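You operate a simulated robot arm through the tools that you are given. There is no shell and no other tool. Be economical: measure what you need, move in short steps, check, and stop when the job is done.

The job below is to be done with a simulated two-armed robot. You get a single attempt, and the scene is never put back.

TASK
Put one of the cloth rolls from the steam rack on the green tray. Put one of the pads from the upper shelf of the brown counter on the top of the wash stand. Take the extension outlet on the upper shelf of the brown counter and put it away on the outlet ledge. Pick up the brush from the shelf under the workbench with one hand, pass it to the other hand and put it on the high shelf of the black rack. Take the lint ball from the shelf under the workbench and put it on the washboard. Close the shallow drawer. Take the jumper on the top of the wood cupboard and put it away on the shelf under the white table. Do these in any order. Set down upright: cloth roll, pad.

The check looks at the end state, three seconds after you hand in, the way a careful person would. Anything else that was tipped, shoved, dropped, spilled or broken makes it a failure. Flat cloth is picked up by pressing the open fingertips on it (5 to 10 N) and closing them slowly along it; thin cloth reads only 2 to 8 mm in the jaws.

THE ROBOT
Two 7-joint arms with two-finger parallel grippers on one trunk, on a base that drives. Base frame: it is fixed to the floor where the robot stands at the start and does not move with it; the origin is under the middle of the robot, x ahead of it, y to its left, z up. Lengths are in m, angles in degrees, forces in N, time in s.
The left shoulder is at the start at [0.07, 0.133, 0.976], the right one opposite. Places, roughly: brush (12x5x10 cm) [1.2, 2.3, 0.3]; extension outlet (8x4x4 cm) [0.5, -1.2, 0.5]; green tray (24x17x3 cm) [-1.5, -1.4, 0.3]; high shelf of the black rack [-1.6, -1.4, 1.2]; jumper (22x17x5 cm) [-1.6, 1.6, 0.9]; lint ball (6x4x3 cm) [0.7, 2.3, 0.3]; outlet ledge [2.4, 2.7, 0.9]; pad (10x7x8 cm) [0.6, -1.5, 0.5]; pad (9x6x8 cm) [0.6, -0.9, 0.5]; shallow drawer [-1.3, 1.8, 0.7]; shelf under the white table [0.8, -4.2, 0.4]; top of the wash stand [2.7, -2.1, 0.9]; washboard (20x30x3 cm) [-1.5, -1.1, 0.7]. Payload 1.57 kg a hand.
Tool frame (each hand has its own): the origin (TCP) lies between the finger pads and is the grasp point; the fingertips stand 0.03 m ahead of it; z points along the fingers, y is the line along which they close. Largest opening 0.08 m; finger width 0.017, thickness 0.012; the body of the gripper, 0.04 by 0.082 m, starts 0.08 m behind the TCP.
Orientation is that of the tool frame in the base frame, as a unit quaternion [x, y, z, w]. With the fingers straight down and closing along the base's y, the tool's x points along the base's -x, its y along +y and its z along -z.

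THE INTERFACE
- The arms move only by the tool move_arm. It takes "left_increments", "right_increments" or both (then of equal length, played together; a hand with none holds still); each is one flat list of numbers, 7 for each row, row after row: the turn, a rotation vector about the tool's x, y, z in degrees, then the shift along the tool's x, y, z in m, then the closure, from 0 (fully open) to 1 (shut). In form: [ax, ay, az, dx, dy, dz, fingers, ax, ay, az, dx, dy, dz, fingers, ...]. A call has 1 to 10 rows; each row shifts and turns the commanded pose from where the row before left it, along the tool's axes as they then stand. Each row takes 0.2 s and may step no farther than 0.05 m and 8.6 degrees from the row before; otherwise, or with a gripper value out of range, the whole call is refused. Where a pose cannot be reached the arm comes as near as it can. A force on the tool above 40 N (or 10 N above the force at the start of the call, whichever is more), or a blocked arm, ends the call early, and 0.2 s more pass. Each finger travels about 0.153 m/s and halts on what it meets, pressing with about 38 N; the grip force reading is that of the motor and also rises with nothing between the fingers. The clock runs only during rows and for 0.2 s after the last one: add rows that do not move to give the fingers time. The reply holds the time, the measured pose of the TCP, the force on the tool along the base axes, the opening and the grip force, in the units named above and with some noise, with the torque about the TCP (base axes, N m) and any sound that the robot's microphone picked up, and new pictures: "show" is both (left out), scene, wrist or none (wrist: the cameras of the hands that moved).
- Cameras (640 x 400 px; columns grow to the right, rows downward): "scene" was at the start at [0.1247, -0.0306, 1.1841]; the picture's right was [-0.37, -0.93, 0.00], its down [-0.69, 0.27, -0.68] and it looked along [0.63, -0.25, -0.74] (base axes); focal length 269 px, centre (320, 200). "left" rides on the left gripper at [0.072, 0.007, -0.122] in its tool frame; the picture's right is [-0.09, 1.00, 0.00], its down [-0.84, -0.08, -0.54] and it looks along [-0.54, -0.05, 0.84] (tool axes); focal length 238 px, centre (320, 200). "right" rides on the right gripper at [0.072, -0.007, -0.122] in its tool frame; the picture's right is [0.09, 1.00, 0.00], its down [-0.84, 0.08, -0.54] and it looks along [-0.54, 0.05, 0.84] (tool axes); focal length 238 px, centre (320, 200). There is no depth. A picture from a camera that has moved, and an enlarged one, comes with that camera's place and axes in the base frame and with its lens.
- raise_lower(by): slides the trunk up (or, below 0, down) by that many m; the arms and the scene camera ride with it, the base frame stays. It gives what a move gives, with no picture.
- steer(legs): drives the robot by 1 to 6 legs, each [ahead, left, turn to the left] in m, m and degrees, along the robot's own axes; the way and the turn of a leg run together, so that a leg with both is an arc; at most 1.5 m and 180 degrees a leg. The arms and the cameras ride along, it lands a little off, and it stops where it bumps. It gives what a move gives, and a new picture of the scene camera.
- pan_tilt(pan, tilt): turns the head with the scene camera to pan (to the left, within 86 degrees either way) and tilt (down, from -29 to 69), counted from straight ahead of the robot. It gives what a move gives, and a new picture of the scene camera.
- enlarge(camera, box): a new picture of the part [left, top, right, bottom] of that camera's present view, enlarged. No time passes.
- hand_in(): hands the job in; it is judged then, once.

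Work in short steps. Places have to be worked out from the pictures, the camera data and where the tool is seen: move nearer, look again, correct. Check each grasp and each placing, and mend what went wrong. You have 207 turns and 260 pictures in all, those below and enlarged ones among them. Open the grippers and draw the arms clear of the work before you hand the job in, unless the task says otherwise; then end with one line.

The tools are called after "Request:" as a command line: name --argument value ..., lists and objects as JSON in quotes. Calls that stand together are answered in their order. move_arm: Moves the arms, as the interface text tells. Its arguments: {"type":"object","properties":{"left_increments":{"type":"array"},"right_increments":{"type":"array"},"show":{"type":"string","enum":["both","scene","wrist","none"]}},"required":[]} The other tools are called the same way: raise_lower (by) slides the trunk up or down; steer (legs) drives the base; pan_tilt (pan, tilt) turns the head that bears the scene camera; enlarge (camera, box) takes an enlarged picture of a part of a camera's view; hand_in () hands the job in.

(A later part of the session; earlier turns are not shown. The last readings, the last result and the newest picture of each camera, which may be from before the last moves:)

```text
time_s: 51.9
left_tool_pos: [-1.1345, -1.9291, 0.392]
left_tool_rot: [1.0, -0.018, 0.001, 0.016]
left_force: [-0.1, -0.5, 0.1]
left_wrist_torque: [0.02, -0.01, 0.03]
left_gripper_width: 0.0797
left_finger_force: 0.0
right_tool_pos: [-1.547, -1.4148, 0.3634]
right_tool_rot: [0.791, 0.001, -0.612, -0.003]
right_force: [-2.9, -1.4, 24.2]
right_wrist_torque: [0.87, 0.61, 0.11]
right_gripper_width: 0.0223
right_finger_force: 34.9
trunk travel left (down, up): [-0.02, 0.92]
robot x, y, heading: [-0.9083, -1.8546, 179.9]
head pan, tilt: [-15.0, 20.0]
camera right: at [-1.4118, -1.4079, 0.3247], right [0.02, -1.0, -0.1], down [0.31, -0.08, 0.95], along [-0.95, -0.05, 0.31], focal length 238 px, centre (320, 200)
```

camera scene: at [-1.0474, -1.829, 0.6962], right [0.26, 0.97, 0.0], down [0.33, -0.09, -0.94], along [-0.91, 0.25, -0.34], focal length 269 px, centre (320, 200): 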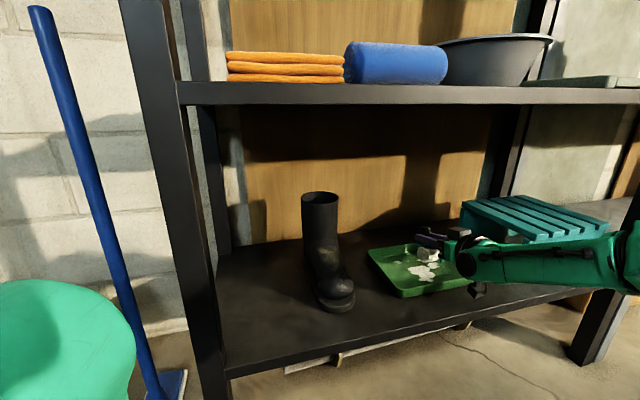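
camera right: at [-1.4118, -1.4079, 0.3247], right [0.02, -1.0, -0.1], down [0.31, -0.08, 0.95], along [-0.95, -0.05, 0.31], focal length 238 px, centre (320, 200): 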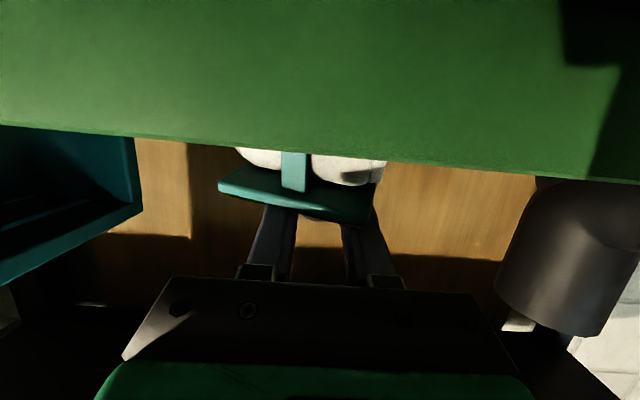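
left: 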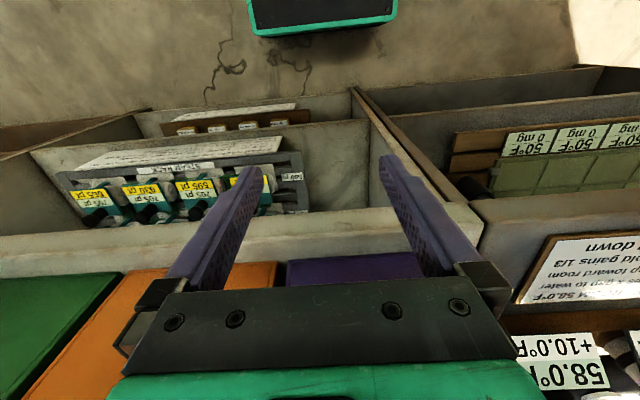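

Contact at z≈0.363 with 24 N. I ease up a few mm to relieve the press, then open slowly.

Request:
move_arm --right_increments '[0, 0, 0, -0.006, 0, -0.0016, 1, 0, 0, 0, 0, 0, 0, 1, 0, 0, 0, 0, 0, 0, 0.6, 0, 0, 0, 0, 0, 0, 0.5, 0, 0, 0, 0, 0, 0, 0.5, 0, 0, 0, 0, 0, 0, 0.3]' --show "both"

```text
time_s: 53.3
left_tool_pos: [-1.1358, -1.9284, 0.3934]
left_tool_rot: [1.0, -0.017, 0.002, 0.016]
left_force: [0.1, 0.6, -0.2]
left_wrist_torque: [-0.01, -0.01, 0.0]
left_gripper_width: 0.0801
left_finger_force: 0.0
right_tool_pos: [-1.5463, -1.4137, 0.3626]
right_tool_rot: [0.795, -0.002, -0.607, -0.003]
right_force: [0.2, -2.9, 12.6]
right_wrist_torque: [0.41, 0.15, 0.0]
right_gripper_width: 0.0533
right_finger_force: 0.0
trunk travel left (down, up): [-0.02, 0.92]
robot x, y, heading: [-0.9074, -1.8527, 179.9]
head pan, tilt: [-15.0, 20.0]
camera scene: at [-1.0458, -1.8303, 0.6966], right [0.26, 0.97, 0.0], down [0.33, -0.09, -0.94], along [-0.91, 0.25, -0.34], focal length 269 px, centre (320, 200)
camera right: at [-1.4103, -1.4068, 0.3257], right [0.02, -1.0, -0.09], down [0.3, -0.08, 0.95], along [-0.95, -0.05, 0.3], focal length 238 px, centre (320, 200)
```

scene: 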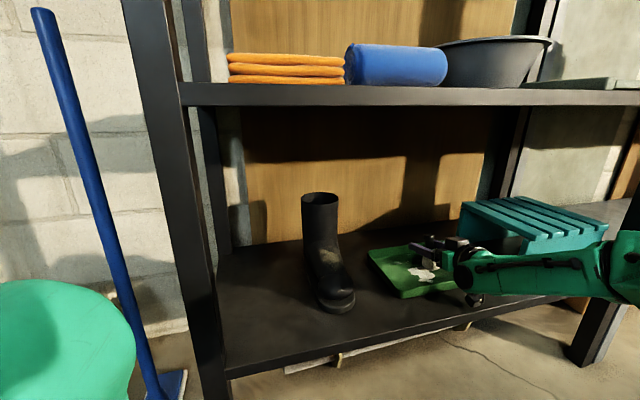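
right: 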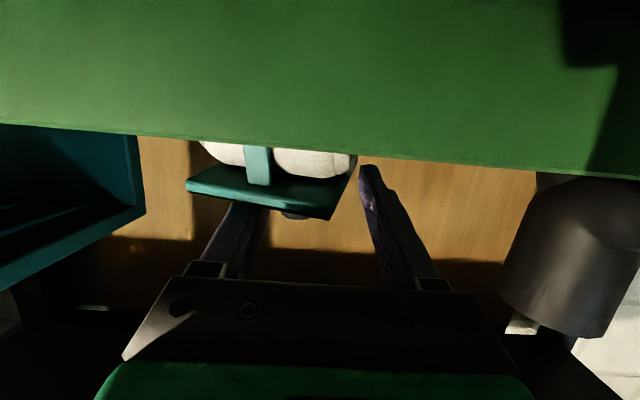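

Knob released but 12 N still pushes up on the hand, so something touches. I raise 1 cm and check that the force goes.

Request:
move_arm --right_increments '[0, 0, 0, -0.0097, 0, -0.0026, 0.3, 0, 0, 0, 0, 0, 0, 0]' --show "wrist"

Request:
enlarge --camera "scene" --box '[340, 200, 540, 325]'

```text
time_s: 53.9
left_tool_pos: [-1.1361, -1.9266, 0.3912]
left_tool_rot: [1.0, -0.017, 0.004, 0.016]
left_force: [-1.1, -0.5, -0.2]
left_wrist_torque: [0.01, -0.04, 0.01]
left_gripper_width: 0.0798
left_finger_force: 0.0
right_tool_pos: [-1.5476, -1.4124, 0.369]
right_tool_rot: [0.797, -0.002, -0.604, -0.001]
right_force: [0.0, -0.1, 0.4]
right_wrist_torque: [0.03, 0.0, -0.02]
right_gripper_width: 0.0803
right_finger_force: 0.0
trunk travel left (down, up): [-0.02, 0.92]
robot x, y, heading: [-0.9096, -1.8526, 179.9]
head pan, tilt: [-15.0, 20.0]
camera right: at [-1.4103, -1.4064, 0.3329], right [0.02, -1.0, -0.09], down [0.3, -0.08, 0.95], along [-0.95, -0.05, 0.29], focal length 238 px, centre (320, 200)
```

right: 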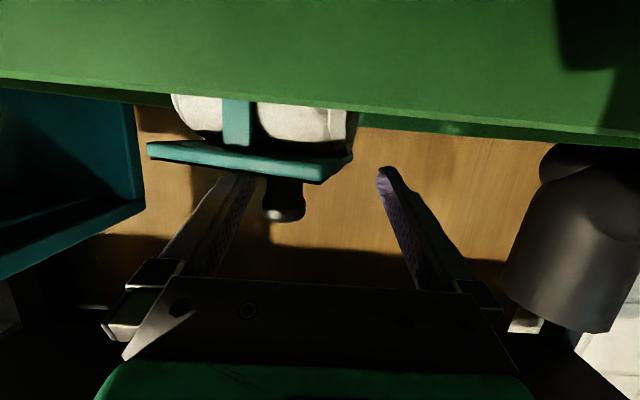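

```text
3.20 times, centred on (440, 262) of scene
camera zoom: at [-1.0473, -1.829, 0.6961], right [0.26, 0.97, 0.0], down [0.33, -0.09, -0.94], along [-0.91, 0.25, -0.34], focal length 861 px, centre (-64, 0)
```

zoom: 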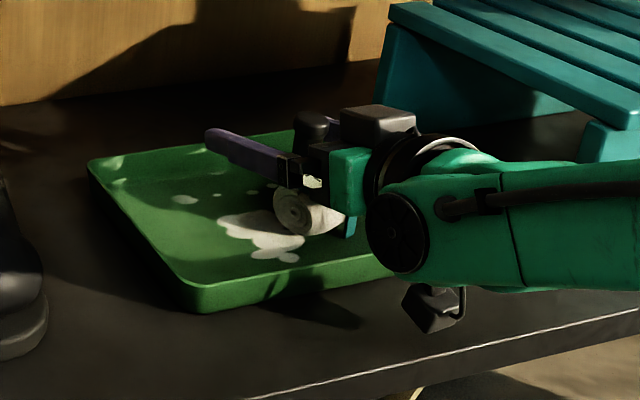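

The roll stands upright on the tray, free of the fingers. I back straight out.

Request:
steer --legs '[[-0.45, 0, 0]]'

Request:
enlarge --camera "scene" --box '[240, 120, 560, 320]'

```text
time_s: 56.7
left_tool_pos: [-0.6836, -1.9285, 0.3917]
left_tool_rot: [1.0, -0.015, 0.004, 0.017]
left_force: [0.7, 0.9, -0.2]
left_wrist_torque: [0.01, -0.02, 0.02]
left_gripper_width: 0.0798
left_finger_force: 0.2
right_tool_pos: [-1.0981, -1.4149, 0.3707]
right_tool_rot: [0.796, 0.0, -0.605, 0.0]
right_force: [-0.1, 0.5, -0.7]
right_wrist_torque: [-0.01, -0.01, 0.05]
right_gripper_width: 0.0802
right_finger_force: 0.0
trunk travel left (down, up): [-0.02, 0.92]
robot x, y, heading: [-0.4581, -1.8502, -180.0]
head pan, tilt: [-15.0, 20.0]
camera scene: at [-0.5958, -1.83, 0.6962], right [0.26, 0.97, 0.0], down [0.33, -0.09, -0.94], along [-0.91, 0.24, -0.34], focal length 269 px, centre (320, 200)
```

scene: 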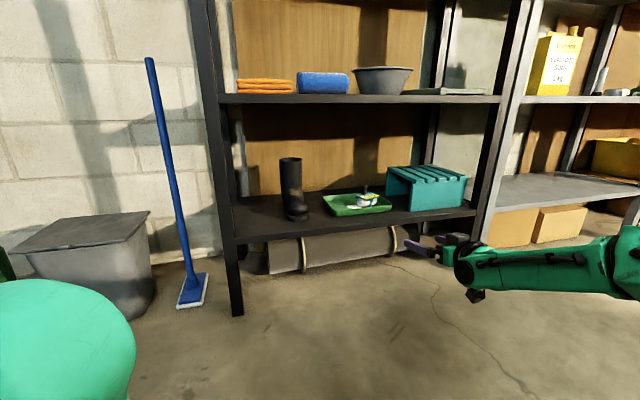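

```text
2.00 times, centred on (400, 220) of scene
camera zoom: at [-0.5958, -1.83, 0.6962], right [0.26, 0.97, 0.0], down [0.33, -0.09, -0.94], along [-0.91, 0.24, -0.34], focal length 538 px, centre (160, 160)
```

zoom: 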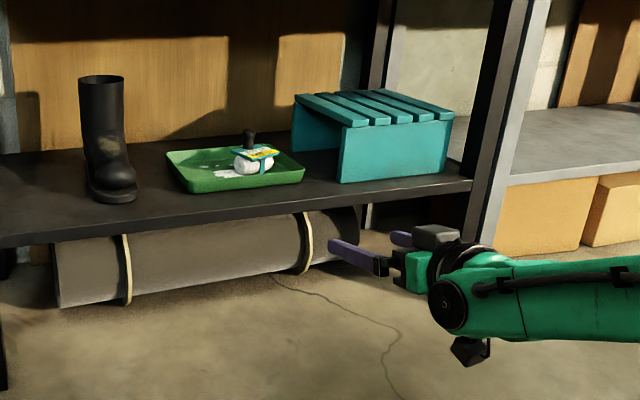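

Roll done. Now I raise the trunk, turn to the brown counter and look at its upper shelf.

Request:
raise_lower --by 0.2

Request:
steer --legs '[[0, 0, -180], [0.1, 0.65, 0]]'

Request:
pan_tilt --pan 0 --tilt 15

```text
time_s: 58.8
left_tool_pos: [-0.6843, -1.9282, 0.5904]
left_tool_rot: [1.0, -0.016, 0.005, 0.018]
left_force: [-0.1, 0.0, -0.1]
left_wrist_torque: [-0.01, 0.01, -0.01]
left_gripper_width: 0.0802
left_finger_force: 0.1
right_tool_pos: [-1.0973, -1.4151, 0.5706]
right_tool_rot: [0.796, 0.001, -0.605, 0.001]
right_force: [-0.2, -0.2, 0.0]
right_wrist_torque: [-0.04, -0.01, -0.03]
right_gripper_width: 0.08
right_finger_force: 0.1
trunk travel left (down, up): [-0.22, 0.72]
robot x, y, heading: [-0.4541, -1.8546, -179.8]
head pan, tilt: [-15.0, 20.0]
```

```text
time_s: 69.8
left_tool_pos: [-0.1604, -1.1052, 0.592]
left_tool_rot: [-0.008, 1.0, 0.017, -0.004]
left_force: [0.0, -1.4, 0.4]
left_wrist_torque: [-0.01, -0.01, 0.01]
left_gripper_width: 0.0799
left_finger_force: 0.1
right_tool_pos: [0.2765, -1.5979, 0.5709]
right_tool_rot: [-0.018, 0.796, 0.014, 0.605]
right_force: [-0.3, -0.5, -0.2]
right_wrist_torque: [0.02, 0.02, 0.02]
right_gripper_width: 0.0799
right_finger_force: 0.0
trunk travel left (down, up): [-0.22, 0.72]
robot x, y, heading: [-0.3841, -1.1863, 2.7]
head pan, tilt: [-15.0, 20.0]
camera scene: at [-0.2425, -1.2102, 0.8962], right [-0.21, -0.98, 0.0], down [-0.33, 0.07, -0.94], along [0.92, -0.2, -0.34], focal length 269 px, centre (320, 200)
```

scene: 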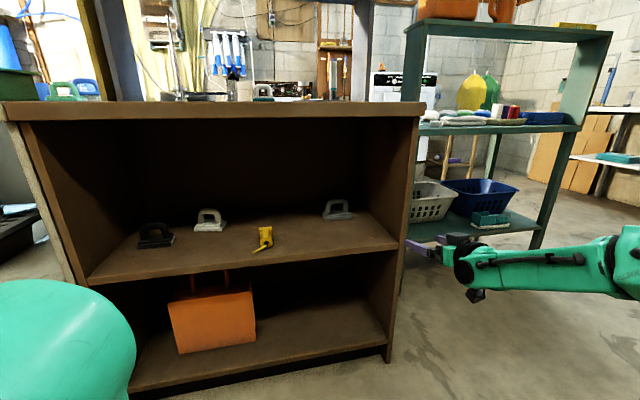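

```text
time_s: 70.5
left_tool_pos: [-0.1611, -1.1063, 0.5906]
left_tool_rot: [-0.007, 1.0, 0.017, -0.004]
left_force: [-0.3, 0.5, -0.2]
left_wrist_torque: [0.0, 0.02, 0.01]
left_gripper_width: 0.0799
left_finger_force: 0.0
right_tool_pos: [0.2758, -1.5987, 0.5714]
right_tool_rot: [-0.019, 0.796, 0.015, 0.605]
right_force: [0.0, -0.1, -0.4]
right_wrist_torque: [0.03, -0.01, -0.01]
right_gripper_width: 0.0801
right_finger_force: 0.1
trunk travel left (down, up): [-0.22, 0.72]
robot x, y, heading: [-0.382, -1.1943, 2.7]
head pan, tilt: [0.0, 15.0]
camera scene: at [-0.2402, -1.1862, 0.9043], right [0.05, -1.0, 0.0], down [-0.26, -0.01, -0.97], along [0.96, 0.04, -0.26], focal length 269 px, centre (320, 200)
```

scene: 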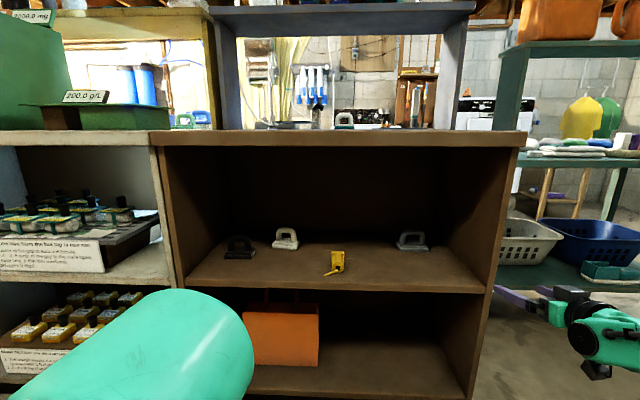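

I zoom on the shelf to see the pads and the outlet.

Request:
enlarge --camera "scene" --box '[200, 200, 440, 300]'

```text
2.67 times, centred on (320, 250) of scene
camera zoom: at [-0.2402, -1.1862, 0.9043], right [0.05, -1.0, 0.0], down [-0.26, -0.01, -0.97], along [0.96, 0.04, -0.26], focal length 717 px, centre (320, 67)
```

zoom: 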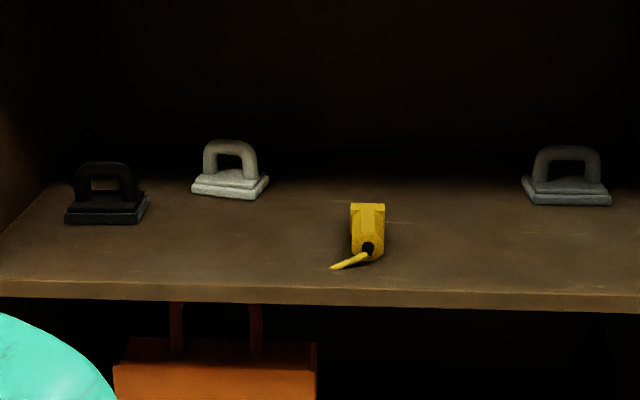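

Three loop-handled pads; I'll take the grey one (bar near (0.64,-1.47,0.56)) with the right hand and the yellow outlet (~(0.50,-1.21,0.51)) with the left. I roll the right hand 90° and pitch the left hand forward.

Request:
move_arm --left_increments '[0, -7.5, 0, 0, 0, 0, 0, 0, -7.5, 0, 0, 0, 0, 0, 0, -7.5, 0, 0, 0, 0, 0, 0, -7.5, 0, 0, 0, 0, 0, 0, -7.5, 0, 0, 0, 0, 0, 0, -7.5, 0, 0, 0, 0, 0, 0, -7.5, 0, 0, 0, 0, 0, 0, -7.5, 0, 0, 0, 0, 0, 0, -7.5, 0, 0, 0, 0, 0, 0, 0, 0, 0, 0, 0, 0]' --right_increments '[0, 0, 8.5, 0, 0, 0, 0, 0, 0, 8.5, 0, 0, 0, 0, 0, 0, 8.5, 0, 0, 0, 0, 0, 0, 8.5, 0, 0, 0, 0, 0, 0, 8.5, 0, 0, 0, 0, 0, 0, 8.5, 0, 0, 0, 0, 0, 0, 8.5, 0, 0, 0, 0, 0, 0, 8.5, 0, 0, 0, 0, 0, 0, 8.5, 0, 0, 0, 0, 0, 0, 8.5, 0, 0, 0, 0.5]' --show "both"

```text
time_s: 71.1
left_tool_pos: [-0.1584, -1.1137, 0.5974]
left_tool_rot: [0.012, 0.998, 0.028, 0.056]
left_force: [1.2, -0.3, 1.6]
left_wrist_torque: [0.07, 0.31, 0.07]
left_gripper_width: 0.08
left_finger_force: 0.1
left hand out of reach, approached as far as the arm can: row 1, 2
right_tool_pos: [0.2768, -1.5977, 0.5699]
right_tool_rot: [0.086, 0.792, 0.092, 0.598]
right_force: [0.3, -0.1, 0.2]
right_wrist_torque: [0.01, -0.01, 0.0]
right_gripper_width: 0.0798
right_finger_force: 0.1
trunk travel left (down, up): [-0.22, 0.72]
robot x, y, heading: [-0.3877, -1.1947, 2.7]
head pan, tilt: [0.0, 15.0]
stopped in row 2 (left hand): the force on the tool passed its limit (the readings are from after the stop); the commanded pose is now the measured one
camera scene: at [-0.2397, -1.1857, 0.9042], right [0.05, -1.0, 0.0], down [-0.26, -0.01, -0.97], along [0.96, 0.05, -0.26], focal length 269 px, centre (320, 200)
camera right: at [0.1397, -1.5917, 0.5344], right [0.0, 0.99, 0.16], down [-0.29, -0.15, 0.94], along [0.96, -0.05, 0.29], focal length 238 px, centre (320, 200)
camera left: at [-0.2437, -1.1119, 0.7114], right [0.11, 0.99, 0.07], down [0.77, -0.13, 0.63], along [0.63, -0.02, -0.78], focal length 238 px, centre (320, 200)
```

scene: 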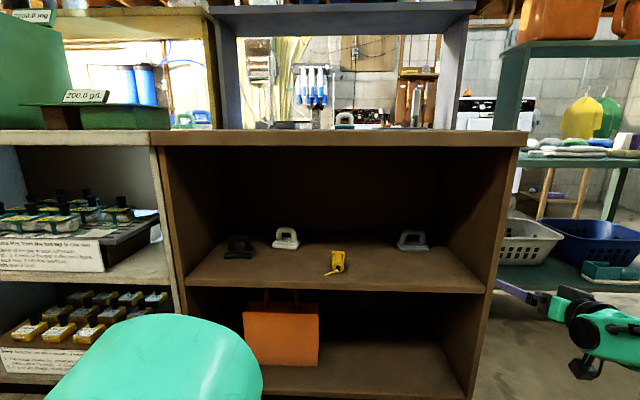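
right: 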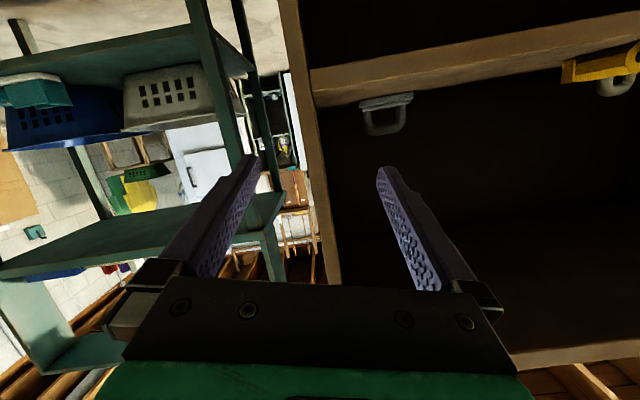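
left: 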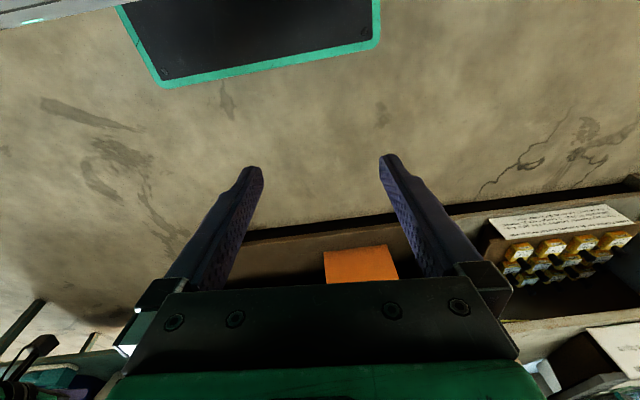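

The left arm was folded too tight and touched the robot. I move it forward first, then pitch; the right keeps rolling.

Request:
move_arm --left_increments '[0, 0, 0, -0.045, 0.015, 0, 0, 0, 0, 0, -0.045, 0.015, 0, 0, 0, 0, 0, -0.045, 0.015, 0, 0, 0, 0, 0, -0.045, 0.015, 0, 0, 0, -7.5, 0, 0, 0, 0, 0, 0, -7.5, 0, 0, 0, 0, 0, 0, -7.5, 0, 0, 0, 0, 0, 0, -7.5, 0, 0, 0, 0, 0, 0, -7.5, 0, 0, 0, 0, 0, 0, -7.5, 0, 0, 0, 0, 0]' --right_increments '[0, 0, 7.4, 0, 0, 0, 0, 0, 0, 7.4, 0, 0, 0, 0, 0, 0, 7.4, 0, 0, 0, 0, 0, 0, 7.4, 0, 0, 0, 0, 0, 0, 7.4, 0, 0, 0, 0, 0, 0, 7.4, 0, 0, 0, 0, 0, 0, 7.4, 0, 0, 0, 0, 0, 0, 7.4, 0, 0, 0, 0, 0, 0, 7.4, 0, 0, 0, 0, 0, 0, 7.4, 0, 0, 0, 0.5]' --show "none"

```text
time_s: 73.3
left_tool_pos: [0.0216, -1.0588, 0.6226]
left_tool_rot: [0.018, 0.949, 0.025, 0.313]
left_force: [0.9, -0.2, -0.2]
left_wrist_torque: [0.01, 0.0, -0.01]
left_gripper_width: 0.0801
left_finger_force: 0.1
left hand out of reach, approached as far as the arm can: row 9, 10
right_tool_pos: [0.2767, -1.5989, 0.5707]
right_tool_rot: [0.545, 0.58, 0.434, 0.422]
right_force: [0.0, -0.1, -0.4]
right_wrist_torque: [-0.02, -0.02, 0.02]
right_gripper_width: 0.0399
right_finger_force: 0.0
trunk travel left (down, up): [-0.22, 0.72]
robot x, y, heading: [-0.3837, -1.1938, 2.7]
head pan, tilt: [0.0, 15.0]
```

Right tool now has its closing axis upright, pitched 15° down. I shift it left to the grey pad's y and look.

Request:
move_arm --right_increments '[0, 0, 0, 0.042, 0, 0, 0.5, 0, 0, 0, 0.042, 0, 0, 0.5, 0, 0, 0, 0.042, 0, 0, 0.5, 0, 0, 0, 0, 0, 0, 0.5]' --show "both"

```text
time_s: 74.3
left_tool_pos: [0.0215, -1.0586, 0.623]
left_tool_rot: [0.02, 0.949, 0.023, 0.313]
left_force: [0.5, 0.3, -0.2]
left_wrist_torque: [-0.01, 0.0, -0.02]
left_gripper_width: 0.0801
left_finger_force: 0.0
right_tool_pos: [0.2669, -1.5102, 0.5541]
right_tool_rot: [0.538, 0.583, 0.442, 0.418]
right_force: [0.5, 0.9, 0.0]
right_wrist_torque: [0.04, 0.0, -0.02]
right_gripper_width: 0.0401
right_finger_force: 0.0
right hand out of reach, approached as far as the arm can: row 2, 3
trunk travel left (down, up): [-0.22, 0.72]
robot x, y, heading: [-0.3813, -1.1929, 2.6]
head pan, tilt: [0.0, 15.0]
camera scene: at [-0.2402, -1.1863, 0.9044], right [0.05, -1.0, 0.0], down [-0.26, -0.01, -0.97], along [0.96, 0.05, -0.26], focal length 269 px, centre (320, 200)
camera right: at [0.1421, -1.4466, 0.5789], right [0.25, 0.12, 0.96], down [-0.44, -0.87, 0.23], along [0.86, -0.48, -0.16], focal length 238 px, centre (320, 200)
```

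scene: 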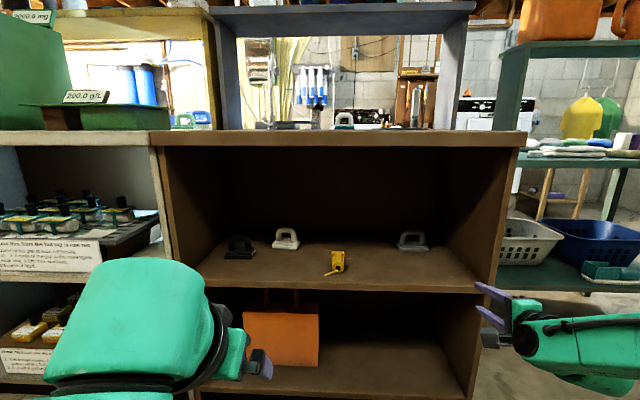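
right: 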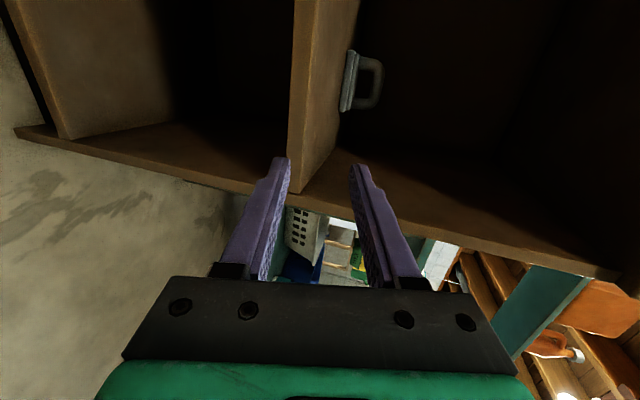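

The bar is at about (0.644, -1.463, 0.563). The arm hits its limit sideways, so I undo part of that and shift with the base, then drive in partway.

Request:
move_arm --right_increments '[0, 0, 0, -0.04, 0, 0, 0.5, 0, 0, 0, 0, 0, 0, 0.5]' --show "none"

Request:
steer --legs '[[0.2, 0.045, 0]]'

Request:
enlarge --camera "right" --box '[160, 0, 480, 200]'

```text
time_s: 74.9
left_tool_pos: [0.0211, -1.0591, 0.6219]
left_tool_rot: [0.019, 0.949, 0.024, 0.313]
left_force: [0.6, -0.1, -0.6]
left_wrist_torque: [0.02, 0.01, 0.01]
left_gripper_width: 0.0798
left_finger_force: 0.0
right_tool_pos: [0.2706, -1.551, 0.5564]
right_tool_rot: [0.544, 0.581, 0.434, 0.421]
right_force: [-0.2, 0.9, -0.7]
right_wrist_torque: [0.0, 0.01, 0.01]
right_gripper_width: 0.0403
right_finger_force: 0.2
trunk travel left (down, up): [-0.22, 0.72]
robot x, y, heading: [-0.3842, -1.1924, 2.8]
head pan, tilt: [0.0, 15.0]
```

```text
time_s: 76.6
left_tool_pos: [0.2241, -1.0058, 0.6223]
left_tool_rot: [0.02, 0.949, 0.024, 0.313]
left_force: [-0.2, -0.5, 0.4]
left_wrist_torque: [-0.07, 0.01, -0.01]
left_gripper_width: 0.0801
left_finger_force: 0.1
right_tool_pos: [0.4721, -1.4981, 0.5568]
right_tool_rot: [0.545, 0.581, 0.434, 0.422]
right_force: [0.0, -0.5, -0.2]
right_wrist_torque: [0.0, -0.01, -0.01]
right_gripper_width: 0.0398
right_finger_force: 0.0
trunk travel left (down, up): [-0.22, 0.72]
robot x, y, heading: [-0.1806, -1.1405, 2.4]
head pan, tilt: [0.0, 15.0]
camera scene: at [-0.0376, -1.1323, 0.9043], right [0.05, -1.0, 0.0], down [-0.26, -0.01, -0.97], along [0.96, 0.04, -0.26], focal length 269 px, centre (320, 200)
```

scene: 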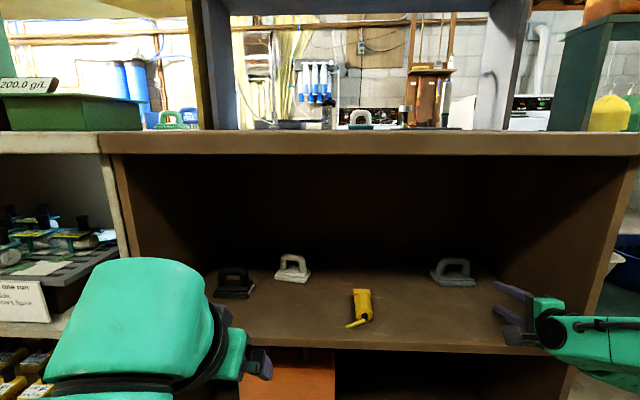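

```text
2.00 times, centred on (320, 100) of right
camera zoom: at [0.3489, -1.4312, 0.5804], right [0.26, 0.12, 0.96], down [-0.46, -0.86, 0.23], along [0.85, -0.5, -0.17], focal length 477 px, centre (320, 400)
```

zoom: 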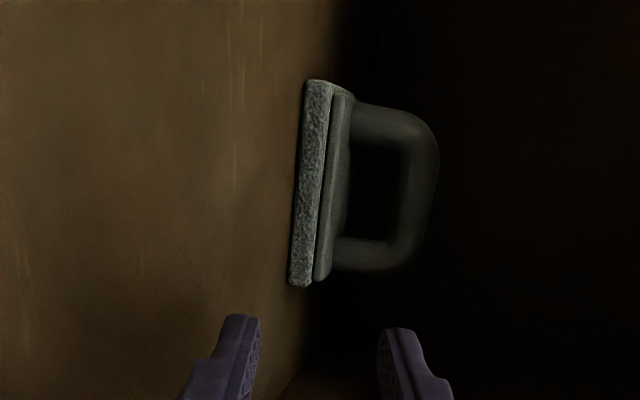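

Bar centre estimated at (0.63, -1.458, 0.563). I drive another 0.10 in and 0.04 left.

Request:
steer --legs '[[0.1, 0.037, 0]]'

Request:
enlarge --camera "right" --box '[160, 0, 480, 200]'

```text
time_s: 77.8
left_tool_pos: [0.3215, -0.9637, 0.6216]
left_tool_rot: [0.02, 0.949, 0.024, 0.312]
left_force: [-0.5, -0.5, 0.8]
left_wrist_torque: [0.0, 0.01, 0.01]
left_gripper_width: 0.0798
left_finger_force: 0.2
right_tool_pos: [0.569, -1.4556, 0.555]
right_tool_rot: [0.545, 0.58, 0.434, 0.422]
right_force: [0.2, 0.6, 0.0]
right_wrist_torque: [0.0, -0.04, 0.01]
right_gripper_width: 0.0399
right_finger_force: 0.0
trunk travel left (down, up): [-0.22, 0.72]
robot x, y, heading: [-0.0847, -1.0947, 2.4]
head pan, tilt: [0.0, 15.0]
camera scene: at [0.0598, -1.0903, 0.9043], right [0.05, -1.0, 0.0], down [-0.26, -0.01, -0.97], along [0.96, 0.05, -0.26], focal length 269 px, centre (320, 200)
```

scene: 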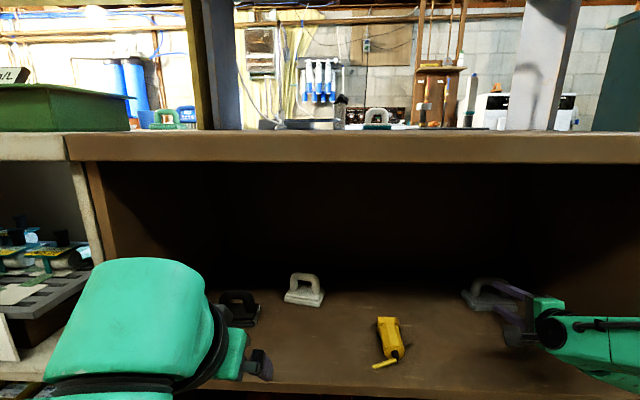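

```text
2.00 times, centred on (320, 100) of right
camera zoom: at [0.4466, -1.3888, 0.5804], right [0.26, 0.12, 0.96], down [-0.46, -0.86, 0.23], along [0.85, -0.5, -0.17], focal length 477 px, centre (320, 400)
```

zoom: 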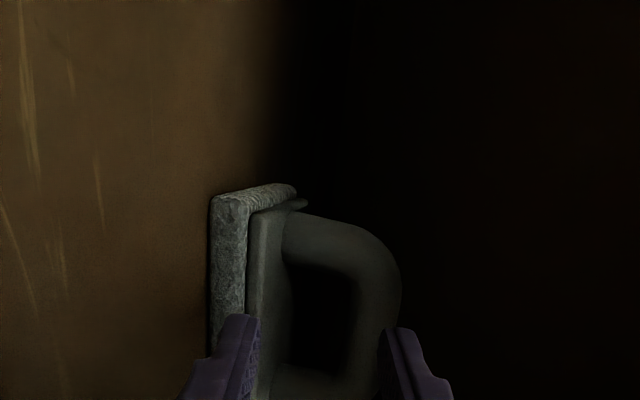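

The fingers need to come up about 2 cm so the lower finger enters the loop. I raise the trunk 0.022 and advance along the tool.

Request:
raise_lower --by 0.022

Request:
move_arm --right_increments '[0, 0, 0, 0, 0, 0.02, 0.5, 0, 0, 0, 0, 0, 0.015, 0.5, 0, 0, 0, 0, 0, 0, 0.5]' --show "wrist"

```text
time_s: 78.4
left_tool_pos: [0.3217, -0.9634, 0.644]
left_tool_rot: [0.02, 0.949, 0.024, 0.312]
left_force: [0.0, -1.1, 0.1]
left_wrist_torque: [-0.02, 0.0, 0.04]
left_gripper_width: 0.08
left_finger_force: 0.0
right_tool_pos: [0.5698, -1.4557, 0.5778]
right_tool_rot: [0.545, 0.58, 0.433, 0.423]
right_force: [-0.4, -0.1, 0.2]
right_wrist_torque: [-0.02, 0.02, 0.0]
right_gripper_width: 0.0397
right_finger_force: 0.1
trunk travel left (down, up): [-0.242, 0.698]
robot x, y, heading: [-0.086, -1.0959, 2.5]
head pan, tilt: [0.0, 15.0]
```

```text
time_s: 79.2
left_tool_pos: [0.3209, -0.9638, 0.6438]
left_tool_rot: [0.019, 0.95, 0.025, 0.312]
left_force: [-0.1, -0.2, 0.3]
left_wrist_torque: [-0.01, 0.01, -0.02]
left_gripper_width: 0.0797
left_finger_force: 0.1
right_tool_pos: [0.6027, -1.4533, 0.5687]
right_tool_rot: [0.544, 0.581, 0.435, 0.422]
right_force: [0.8, -0.5, 0.1]
right_wrist_torque: [-0.02, 0.01, 0.0]
right_gripper_width: 0.04
right_finger_force: 0.2
trunk travel left (down, up): [-0.242, 0.698]
robot x, y, heading: [-0.0866, -1.0944, 2.6]
head pan, tilt: [0.0, 15.0]
camera right: at [0.4799, -1.3872, 0.5936], right [0.26, 0.12, 0.96], down [-0.46, -0.86, 0.23], along [0.85, -0.5, -0.17], focal length 238 px, centre (320, 200)
```

right: 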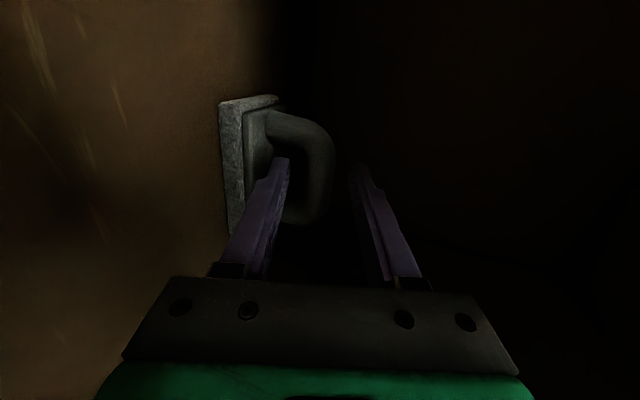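

I zoom to see whether the lower finger is entering the loop.

Request:
enlarge --camera "right" --box '[200, 60, 440, 260]'

```text
2.00 times, centred on (320, 160) of right
camera zoom: at [0.4799, -1.3872, 0.5936], right [0.26, 0.12, 0.96], down [-0.46, -0.86, 0.23], along [0.85, -0.5, -0.17], focal length 477 px, centre (320, 280)
```

zoom: 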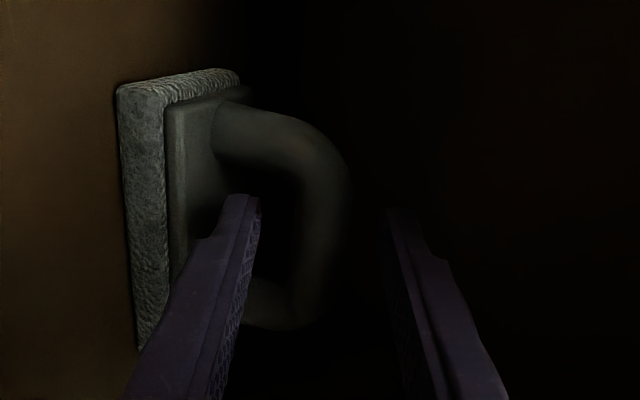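

Triangulation puts the bar at (0.644, -1.457, 0.56), so I'm in line. I advance 0.035 and check forces.

Request:
move_arm --right_increments '[0, 0, 0, -0.002, 0.001, 0.015, 0.5, 0, 0, 0, 0, 0, 0.015, 0.5, 0, 0, 0, 0, 0, 0.005, 0.5]' --show "none"

Request:
enlarge --camera "right" --box '[200, 60, 440, 260]'

```text
time_s: 80.0
left_tool_pos: [0.3212, -0.9619, 0.6456]
left_tool_rot: [0.02, 0.949, 0.023, 0.313]
left_force: [0.7, 0.0, 0.5]
left_wrist_torque: [-0.01, 0.01, 0.01]
left_gripper_width: 0.0801
left_finger_force: 0.1
right_tool_pos: [0.6364, -1.4547, 0.5584]
right_tool_rot: [0.545, 0.581, 0.434, 0.422]
right_force: [-0.1, 0.2, -0.3]
right_wrist_torque: [0.02, -0.02, -0.02]
right_gripper_width: 0.0398
right_finger_force: 0.1
trunk travel left (down, up): [-0.242, 0.698]
robot x, y, heading: [-0.0877, -1.0951, 2.8]
head pan, tilt: [0.0, 15.0]
```

```text
2.00 times, centred on (320, 160) of right
camera zoom: at [0.5138, -1.3874, 0.5843], right [0.26, 0.12, 0.96], down [-0.46, -0.86, 0.23], along [0.85, -0.5, -0.17], focal length 477 px, centre (320, 280)
```

zoom: 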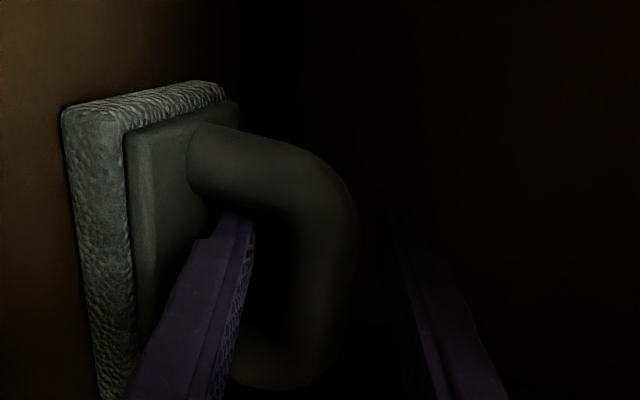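

The near leg now occludes the fingertip while the finger hides the far leg: the finger is inside the loop. I close.

Request:
move_arm --right_increments '[0, 0, 0, 0, 0, 0.006, 0.5, 0, 0, 0, 0, 0, 0, 0.7, 0, 0, 0, 0, 0, 0, 1, 0, 0, 0, 0, 0, 0, 1]' --show "wrist"

```text
time_s: 81.0
left_tool_pos: [0.3208, -0.9625, 0.6452]
left_tool_rot: [0.019, 0.949, 0.024, 0.313]
left_force: [0.5, 0.1, 0.1]
left_wrist_torque: [0.0, -0.01, 0.0]
left_gripper_width: 0.08
left_finger_force: 0.0
right_tool_pos: [0.6427, -1.4528, 0.5594]
right_tool_rot: [0.543, 0.58, 0.436, 0.423]
right_force: [3.0, 1.0, 4.2]
right_wrist_torque: [0.32, -0.01, -0.12]
right_gripper_width: 0.0201
right_finger_force: 33.8
trunk travel left (down, up): [-0.242, 0.698]
robot x, y, heading: [-0.0817, -1.0954, 2.7]
head pan, tilt: [0.0, 15.0]
camera right: at [0.5195, -1.3863, 0.5842], right [0.26, 0.12, 0.96], down [-0.46, -0.86, 0.23], along [0.85, -0.5, -0.16], focal length 238 px, centre (320, 200)
```

right: 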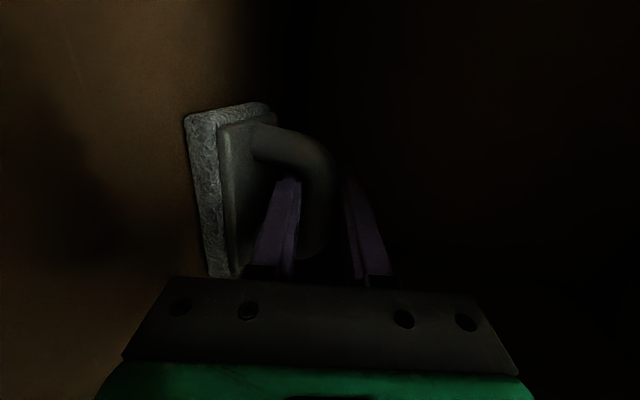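

Bar gripped (20 mm). I lift 4 cm.

Request:
move_arm --right_increments '[0, 0, 0, 0, 0.0193, -0.0053, 1, 0, 0, 0, 0, 0.0193, -0.0053, 1, 0, 0, 0, 0, 0.0, 0.0, 1]' --show "both"

```text
time_s: 81.8
left_tool_pos: [0.3207, -0.9619, 0.6448]
left_tool_rot: [0.019, 0.949, 0.024, 0.312]
left_force: [0.2, 0.6, -1.0]
left_wrist_torque: [0.0, -0.03, 0.0]
left_gripper_width: 0.0802
left_finger_force: 0.0
right_tool_pos: [0.6421, -1.4536, 0.5978]
right_tool_rot: [0.545, 0.581, 0.435, 0.421]
right_force: [-1.4, -0.2, -0.6]
right_wrist_torque: [0.02, 0.01, 0.01]
right_gripper_width: 0.0198
right_finger_force: 34.3
trunk travel left (down, up): [-0.242, 0.698]
robot x, y, heading: [-0.0801, -1.0946, 2.6]
head pan, tilt: [0.0, 15.0]
camera scene: at [0.0596, -1.0905, 0.9263], right [0.05, -1.0, 0.0], down [-0.26, -0.01, -0.97], along [0.96, 0.05, -0.26], focal length 269 px, centre (320, 200)
camera right: at [0.5192, -1.3863, 0.6226], right [0.26, 0.12, 0.96], down [-0.46, -0.86, 0.23], along [0.85, -0.5, -0.17], focal length 238 px, centre (320, 200)
```

scene: 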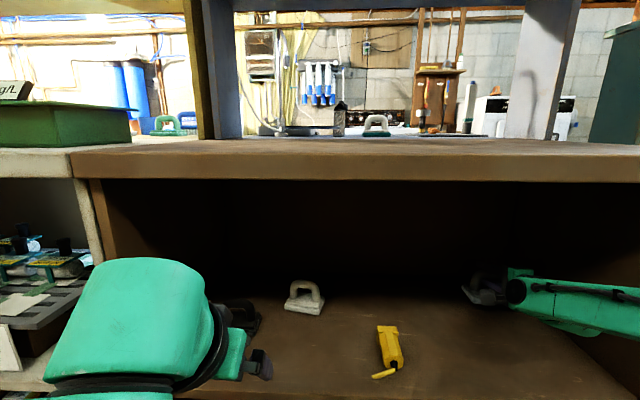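
right: 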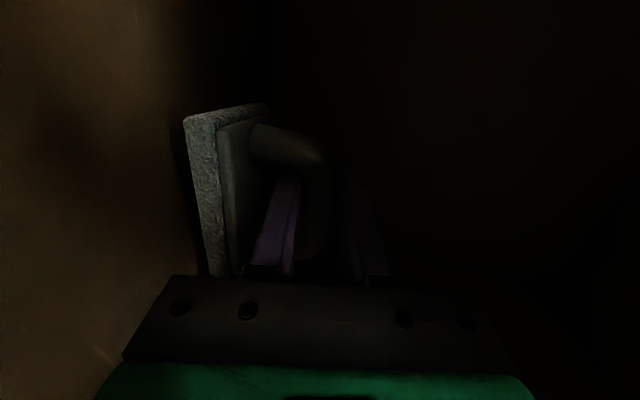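

Pad lifted. Outlet is at about (0.497, -1.206), lying along x. I bring the left hand above it, keeping the right hand still.

Request:
move_arm --left_increments '[0, 0, 0, -0.0181, -0.0346, 0.0189, 0, 0, 0, 0, -0.0181, -0.0346, 0.0189, 0, 0, 0, 0, -0.0181, -0.0346, 0.0189, 0, 0, 0, 0, -0.0181, -0.0346, 0.0189, 0, 0, 0, 0, -0.0181, -0.0346, 0.0189, 0, 0, 0, 0, -0.0181, -0.0346, 0.0189, 0, 0, 0, 0, -0.0181, -0.0346, 0.0189, 0, 0, 0, 0, 0, 0, 0, 0]' --show "both"

```text
time_s: 83.6
left_tool_pos: [0.4943, -1.2071, 0.5991]
left_tool_rot: [0.02, 0.949, 0.023, 0.313]
left_force: [0.7, -0.1, 0.2]
left_wrist_torque: [0.04, 0.0, -0.01]
left_gripper_width: 0.08
left_finger_force: 0.1
right_tool_pos: [0.6431, -1.4531, 0.5961]
right_tool_rot: [0.544, 0.581, 0.435, 0.421]
right_force: [0.0, -1.1, -0.6]
right_wrist_torque: [0.02, 0.01, -0.01]
right_gripper_width: 0.0202
right_finger_force: 33.6
trunk travel left (down, up): [-0.242, 0.698]
robot x, y, heading: [-0.0844, -1.0959, 2.8]
head pan, tilt: [0.0, 15.0]
camera scene: at [0.0596, -1.0905, 0.9263], right [0.05, -1.0, 0.0], down [-0.26, -0.01, -0.97], along [0.96, 0.05, -0.26], focal length 269 px, centre (320, 200)
camera left: at [0.3643, -1.2003, 0.6558], right [0.1, 0.99, 0.11], down [0.35, -0.14, 0.93], along [0.93, -0.05, -0.36], focal length 238 px, centre (320, 200)
```

scene: 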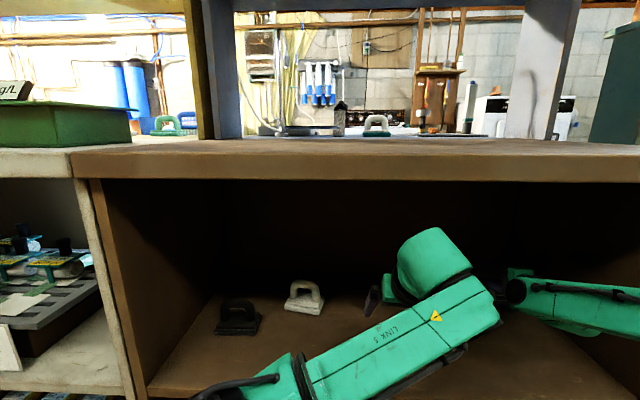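
left: 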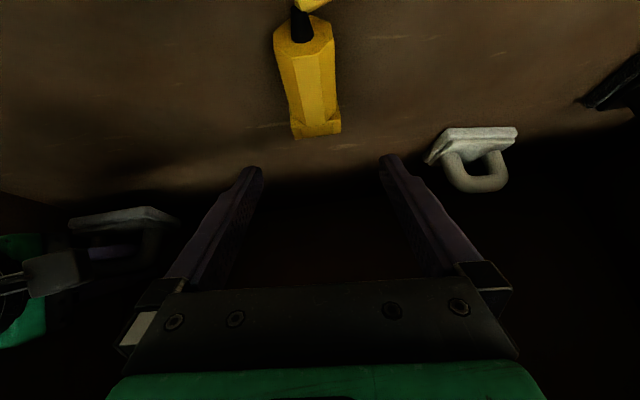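

Outlet centred under the left hand at (0.491, -1.204). I descend 7 cm and close.

Request:
move_arm --left_increments '[0, 0, 0, 0.0225, -0.0005, 0.0305, 0, 0, 0, 0, 0.0215, -0.0005, 0.029, 0, 0, 0, 0, 0, 0, 0, 0, 0, 0, 0, 0, 0, 0, 0.4, 0, 0, 0, 0, 0, 0, 0.8, 0, 0, 0, 0, 0, 0, 1, 0, 0, 0, 0, 0, 0, 1]' --show "wrist"

```text
time_s: 85.2
left_tool_pos: [0.4938, -1.2038, 0.53]
left_tool_rot: [0.019, 0.948, 0.023, 0.316]
left_force: [-4.1, -10.9, 26.9]
left_wrist_torque: [-0.75, -0.06, -0.17]
left_gripper_width: 0.0339
left_finger_force: 37.4
right_tool_pos: [0.6397, -1.4546, 0.6022]
right_tool_rot: [0.543, 0.58, 0.435, 0.424]
right_force: [-0.5, -0.2, -0.2]
right_wrist_torque: [-0.01, 0.0, 0.0]
right_gripper_width: 0.0202
right_finger_force: 34.0
trunk travel left (down, up): [-0.242, 0.698]
robot x, y, heading: [-0.0844, -1.0977, 2.6]
head pan, tilt: [0.0, 15.0]
camera left: at [0.3625, -1.1969, 0.5848], right [0.1, 0.99, 0.11], down [0.34, -0.14, 0.93], along [0.93, -0.05, -0.35], focal length 238 px, centre (320, 200)
```

left: 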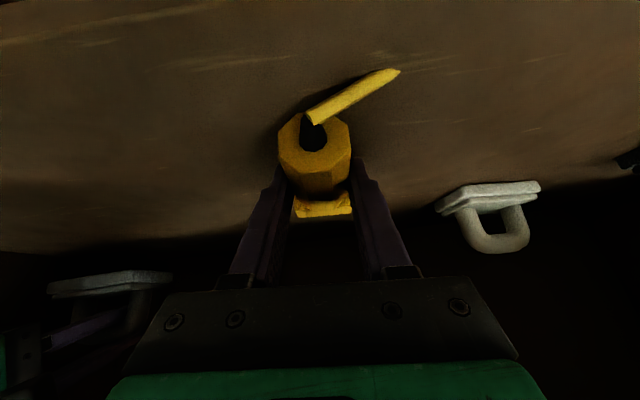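

Outlet gripped (34 mm). I lift it and then back out of the counter.

Request:
move_arm --left_increments '[0, 0, 0, -0.0207, 0.002, -0.028, 1, 0, 0, 0, -0.0207, 0.002, -0.028, 1, 0, 0, 0, -0.0207, 0.002, -0.028, 1]' --show "wrist"

Request:
steer --legs '[[-0.75, 0, 0]]'

```text
time_s: 86.0
left_tool_pos: [0.4969, -1.2026, 0.6291]
left_tool_rot: [0.02, 0.95, 0.023, 0.312]
left_force: [-0.5, 0.4, -0.9]
left_wrist_torque: [0.01, 0.01, 0.0]
left_gripper_width: 0.0338
left_finger_force: 37.6
right_tool_pos: [0.6419, -1.4532, 0.5982]
right_tool_rot: [0.545, 0.581, 0.434, 0.422]
right_force: [0.7, 0.9, -0.1]
right_wrist_torque: [-0.01, -0.01, 0.0]
right_gripper_width: 0.0201
right_finger_force: 34.2
trunk travel left (down, up): [-0.242, 0.698]
robot x, y, heading: [-0.0803, -1.0965, 2.9]
head pan, tilt: [0.0, 15.0]
camera left: at [0.3668, -1.1968, 0.6854], right [0.1, 0.99, 0.11], down [0.35, -0.14, 0.93], along [0.93, -0.05, -0.36], focal length 238 px, centre (320, 200)
```

left: 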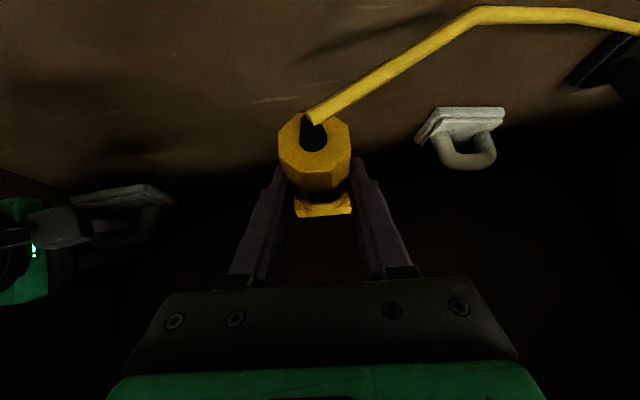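

```text
time_s: 90.0
left_tool_pos: [-0.236, -1.2368, 0.63]
left_tool_rot: [0.018, 0.95, 0.024, 0.312]
left_force: [0.5, 0.4, -1.1]
left_wrist_torque: [-0.01, -0.02, -0.03]
left_gripper_width: 0.0336
left_finger_force: 37.8
right_tool_pos: [-0.0911, -1.487, 0.5982]
right_tool_rot: [0.543, 0.581, 0.435, 0.421]
right_force: [-0.3, 0.7, -0.3]
right_wrist_torque: [0.04, -0.01, 0.0]
right_gripper_width: 0.0199
right_finger_force: 33.8
trunk travel left (down, up): [-0.242, 0.698]
robot x, y, heading: [-0.8222, -1.13, 2.8]
head pan, tilt: [0.0, 15.0]
camera scene: at [-0.6744, -1.1255, 0.9264], right [0.05, -1.0, 0.0], down [-0.26, -0.01, -0.97], along [0.96, 0.05, -0.26], focal length 269 px, centre (320, 200)
```

scene: 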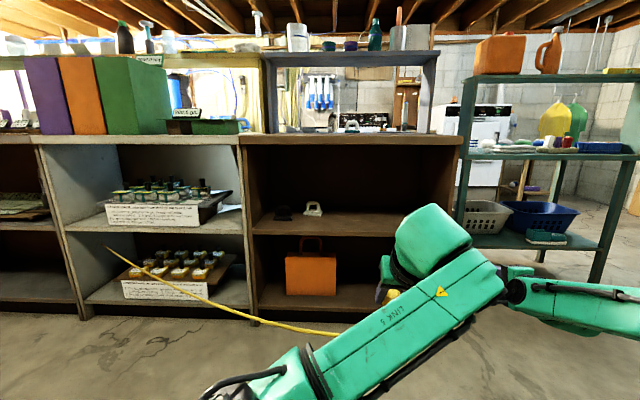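

A long yellow cord hangs from the outlet. I check where it goes and that nothing was disturbed.

Request:
enlarge --camera "scene" --box '[60, 160, 440, 400]'

Request:
pan_tilt --pan -50 --tilt 10

```text
1.67 times, centred on (250, 280) of scene
camera zoom: at [-0.6744, -1.1255, 0.9264], right [0.05, -1.0, 0.0], down [-0.26, -0.01, -0.97], along [0.96, 0.05, -0.26], focal length 448 px, centre (437, 67)
```

zoom: 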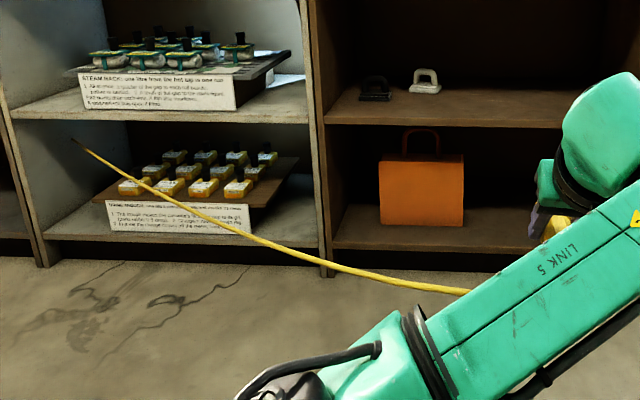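

```text
time_s: 91.2
left_tool_pos: [-0.2362, -1.2376, 0.6304]
left_tool_rot: [0.018, 0.949, 0.025, 0.313]
left_force: [0.2, -0.5, -1.3]
left_wrist_torque: [-0.01, 0.03, -0.02]
left_gripper_width: 0.0339
left_finger_force: 37.5
right_tool_pos: [-0.09, -1.4862, 0.5979]
right_tool_rot: [0.544, 0.581, 0.435, 0.421]
right_force: [0.5, -0.4, -0.7]
right_wrist_torque: [0.01, 0.02, -0.02]
right_gripper_width: 0.02
right_finger_force: 33.6
trunk travel left (down, up): [-0.242, 0.698]
robot x, y, heading: [-0.8166, -1.133, 2.8]
head pan, tilt: [-50.0, 10.0]
camera scene: at [-0.7043, -1.1983, 0.9345], right [-0.73, -0.68, 0.0], down [-0.12, 0.13, -0.98], along [0.67, -0.72, -0.17], focal length 269 px, centre (320, 200)
```

scene: 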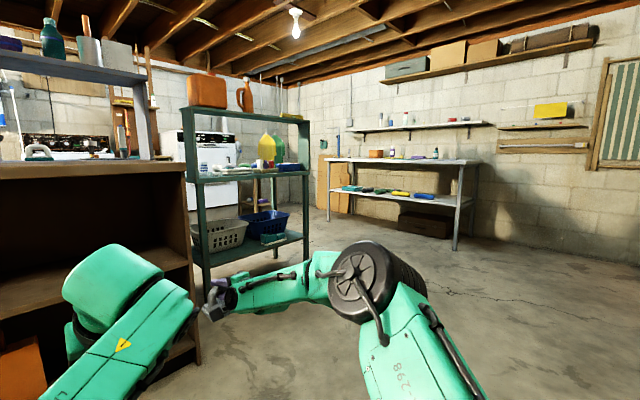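

The cord may be anchored somewhere. I look at its far end closely.

Request:
pan_tilt --pan 25 --tilt 20

Request:
enlarge --camera "scene" --box '[160, 100, 420, 300]'

```text
time_s: 92.7
left_tool_pos: [-0.2353, -1.2367, 0.6296]
left_tool_rot: [0.018, 0.95, 0.025, 0.312]
left_force: [-0.9, 0.0, -0.4]
left_wrist_torque: [0.02, 0.0, 0.01]
left_gripper_width: 0.0338
left_finger_force: 37.4
right_tool_pos: [-0.0893, -1.4869, 0.5978]
right_tool_rot: [0.543, 0.582, 0.435, 0.421]
right_force: [-1.0, -0.4, -0.2]
right_wrist_torque: [0.01, 0.0, 0.03]
right_gripper_width: 0.0202
right_finger_force: 33.5
trunk travel left (down, up): [-0.242, 0.698]
robot x, y, heading: [-0.8198, -1.1288, 2.8]
head pan, tilt: [25.0, 20.0]
camera scene: at [-0.6852, -1.0867, 0.9182], right [0.47, -0.88, 0.0], down [-0.3, -0.16, -0.94], along [0.83, 0.44, -0.34], focal length 269 px, centre (320, 200)
```

scene: 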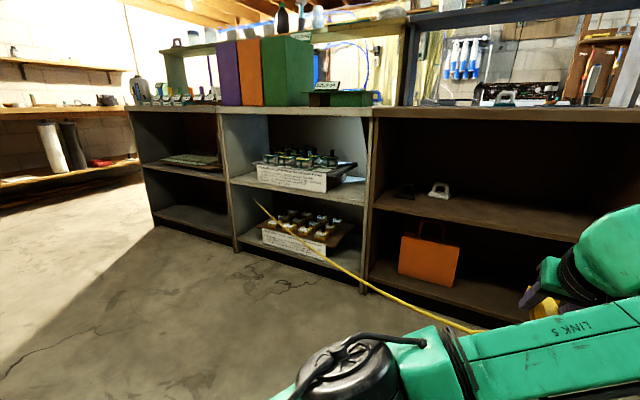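

```text
2.00 times, centred on (290, 200) of scene
camera zoom: at [-0.6852, -1.0867, 0.9182], right [0.47, -0.88, 0.0], down [-0.3, -0.16, -0.94], along [0.83, 0.44, -0.34], focal length 538 px, centre (380, 200)
```

zoom: 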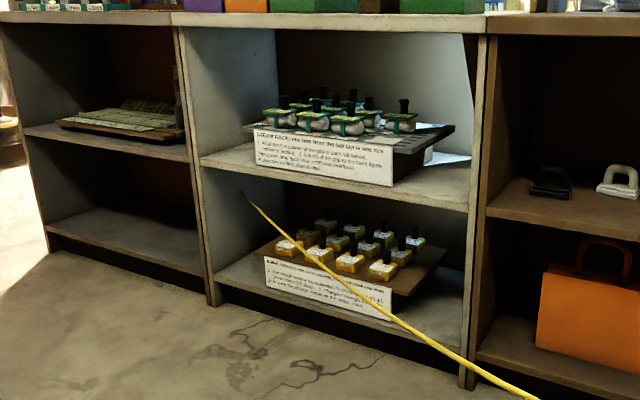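

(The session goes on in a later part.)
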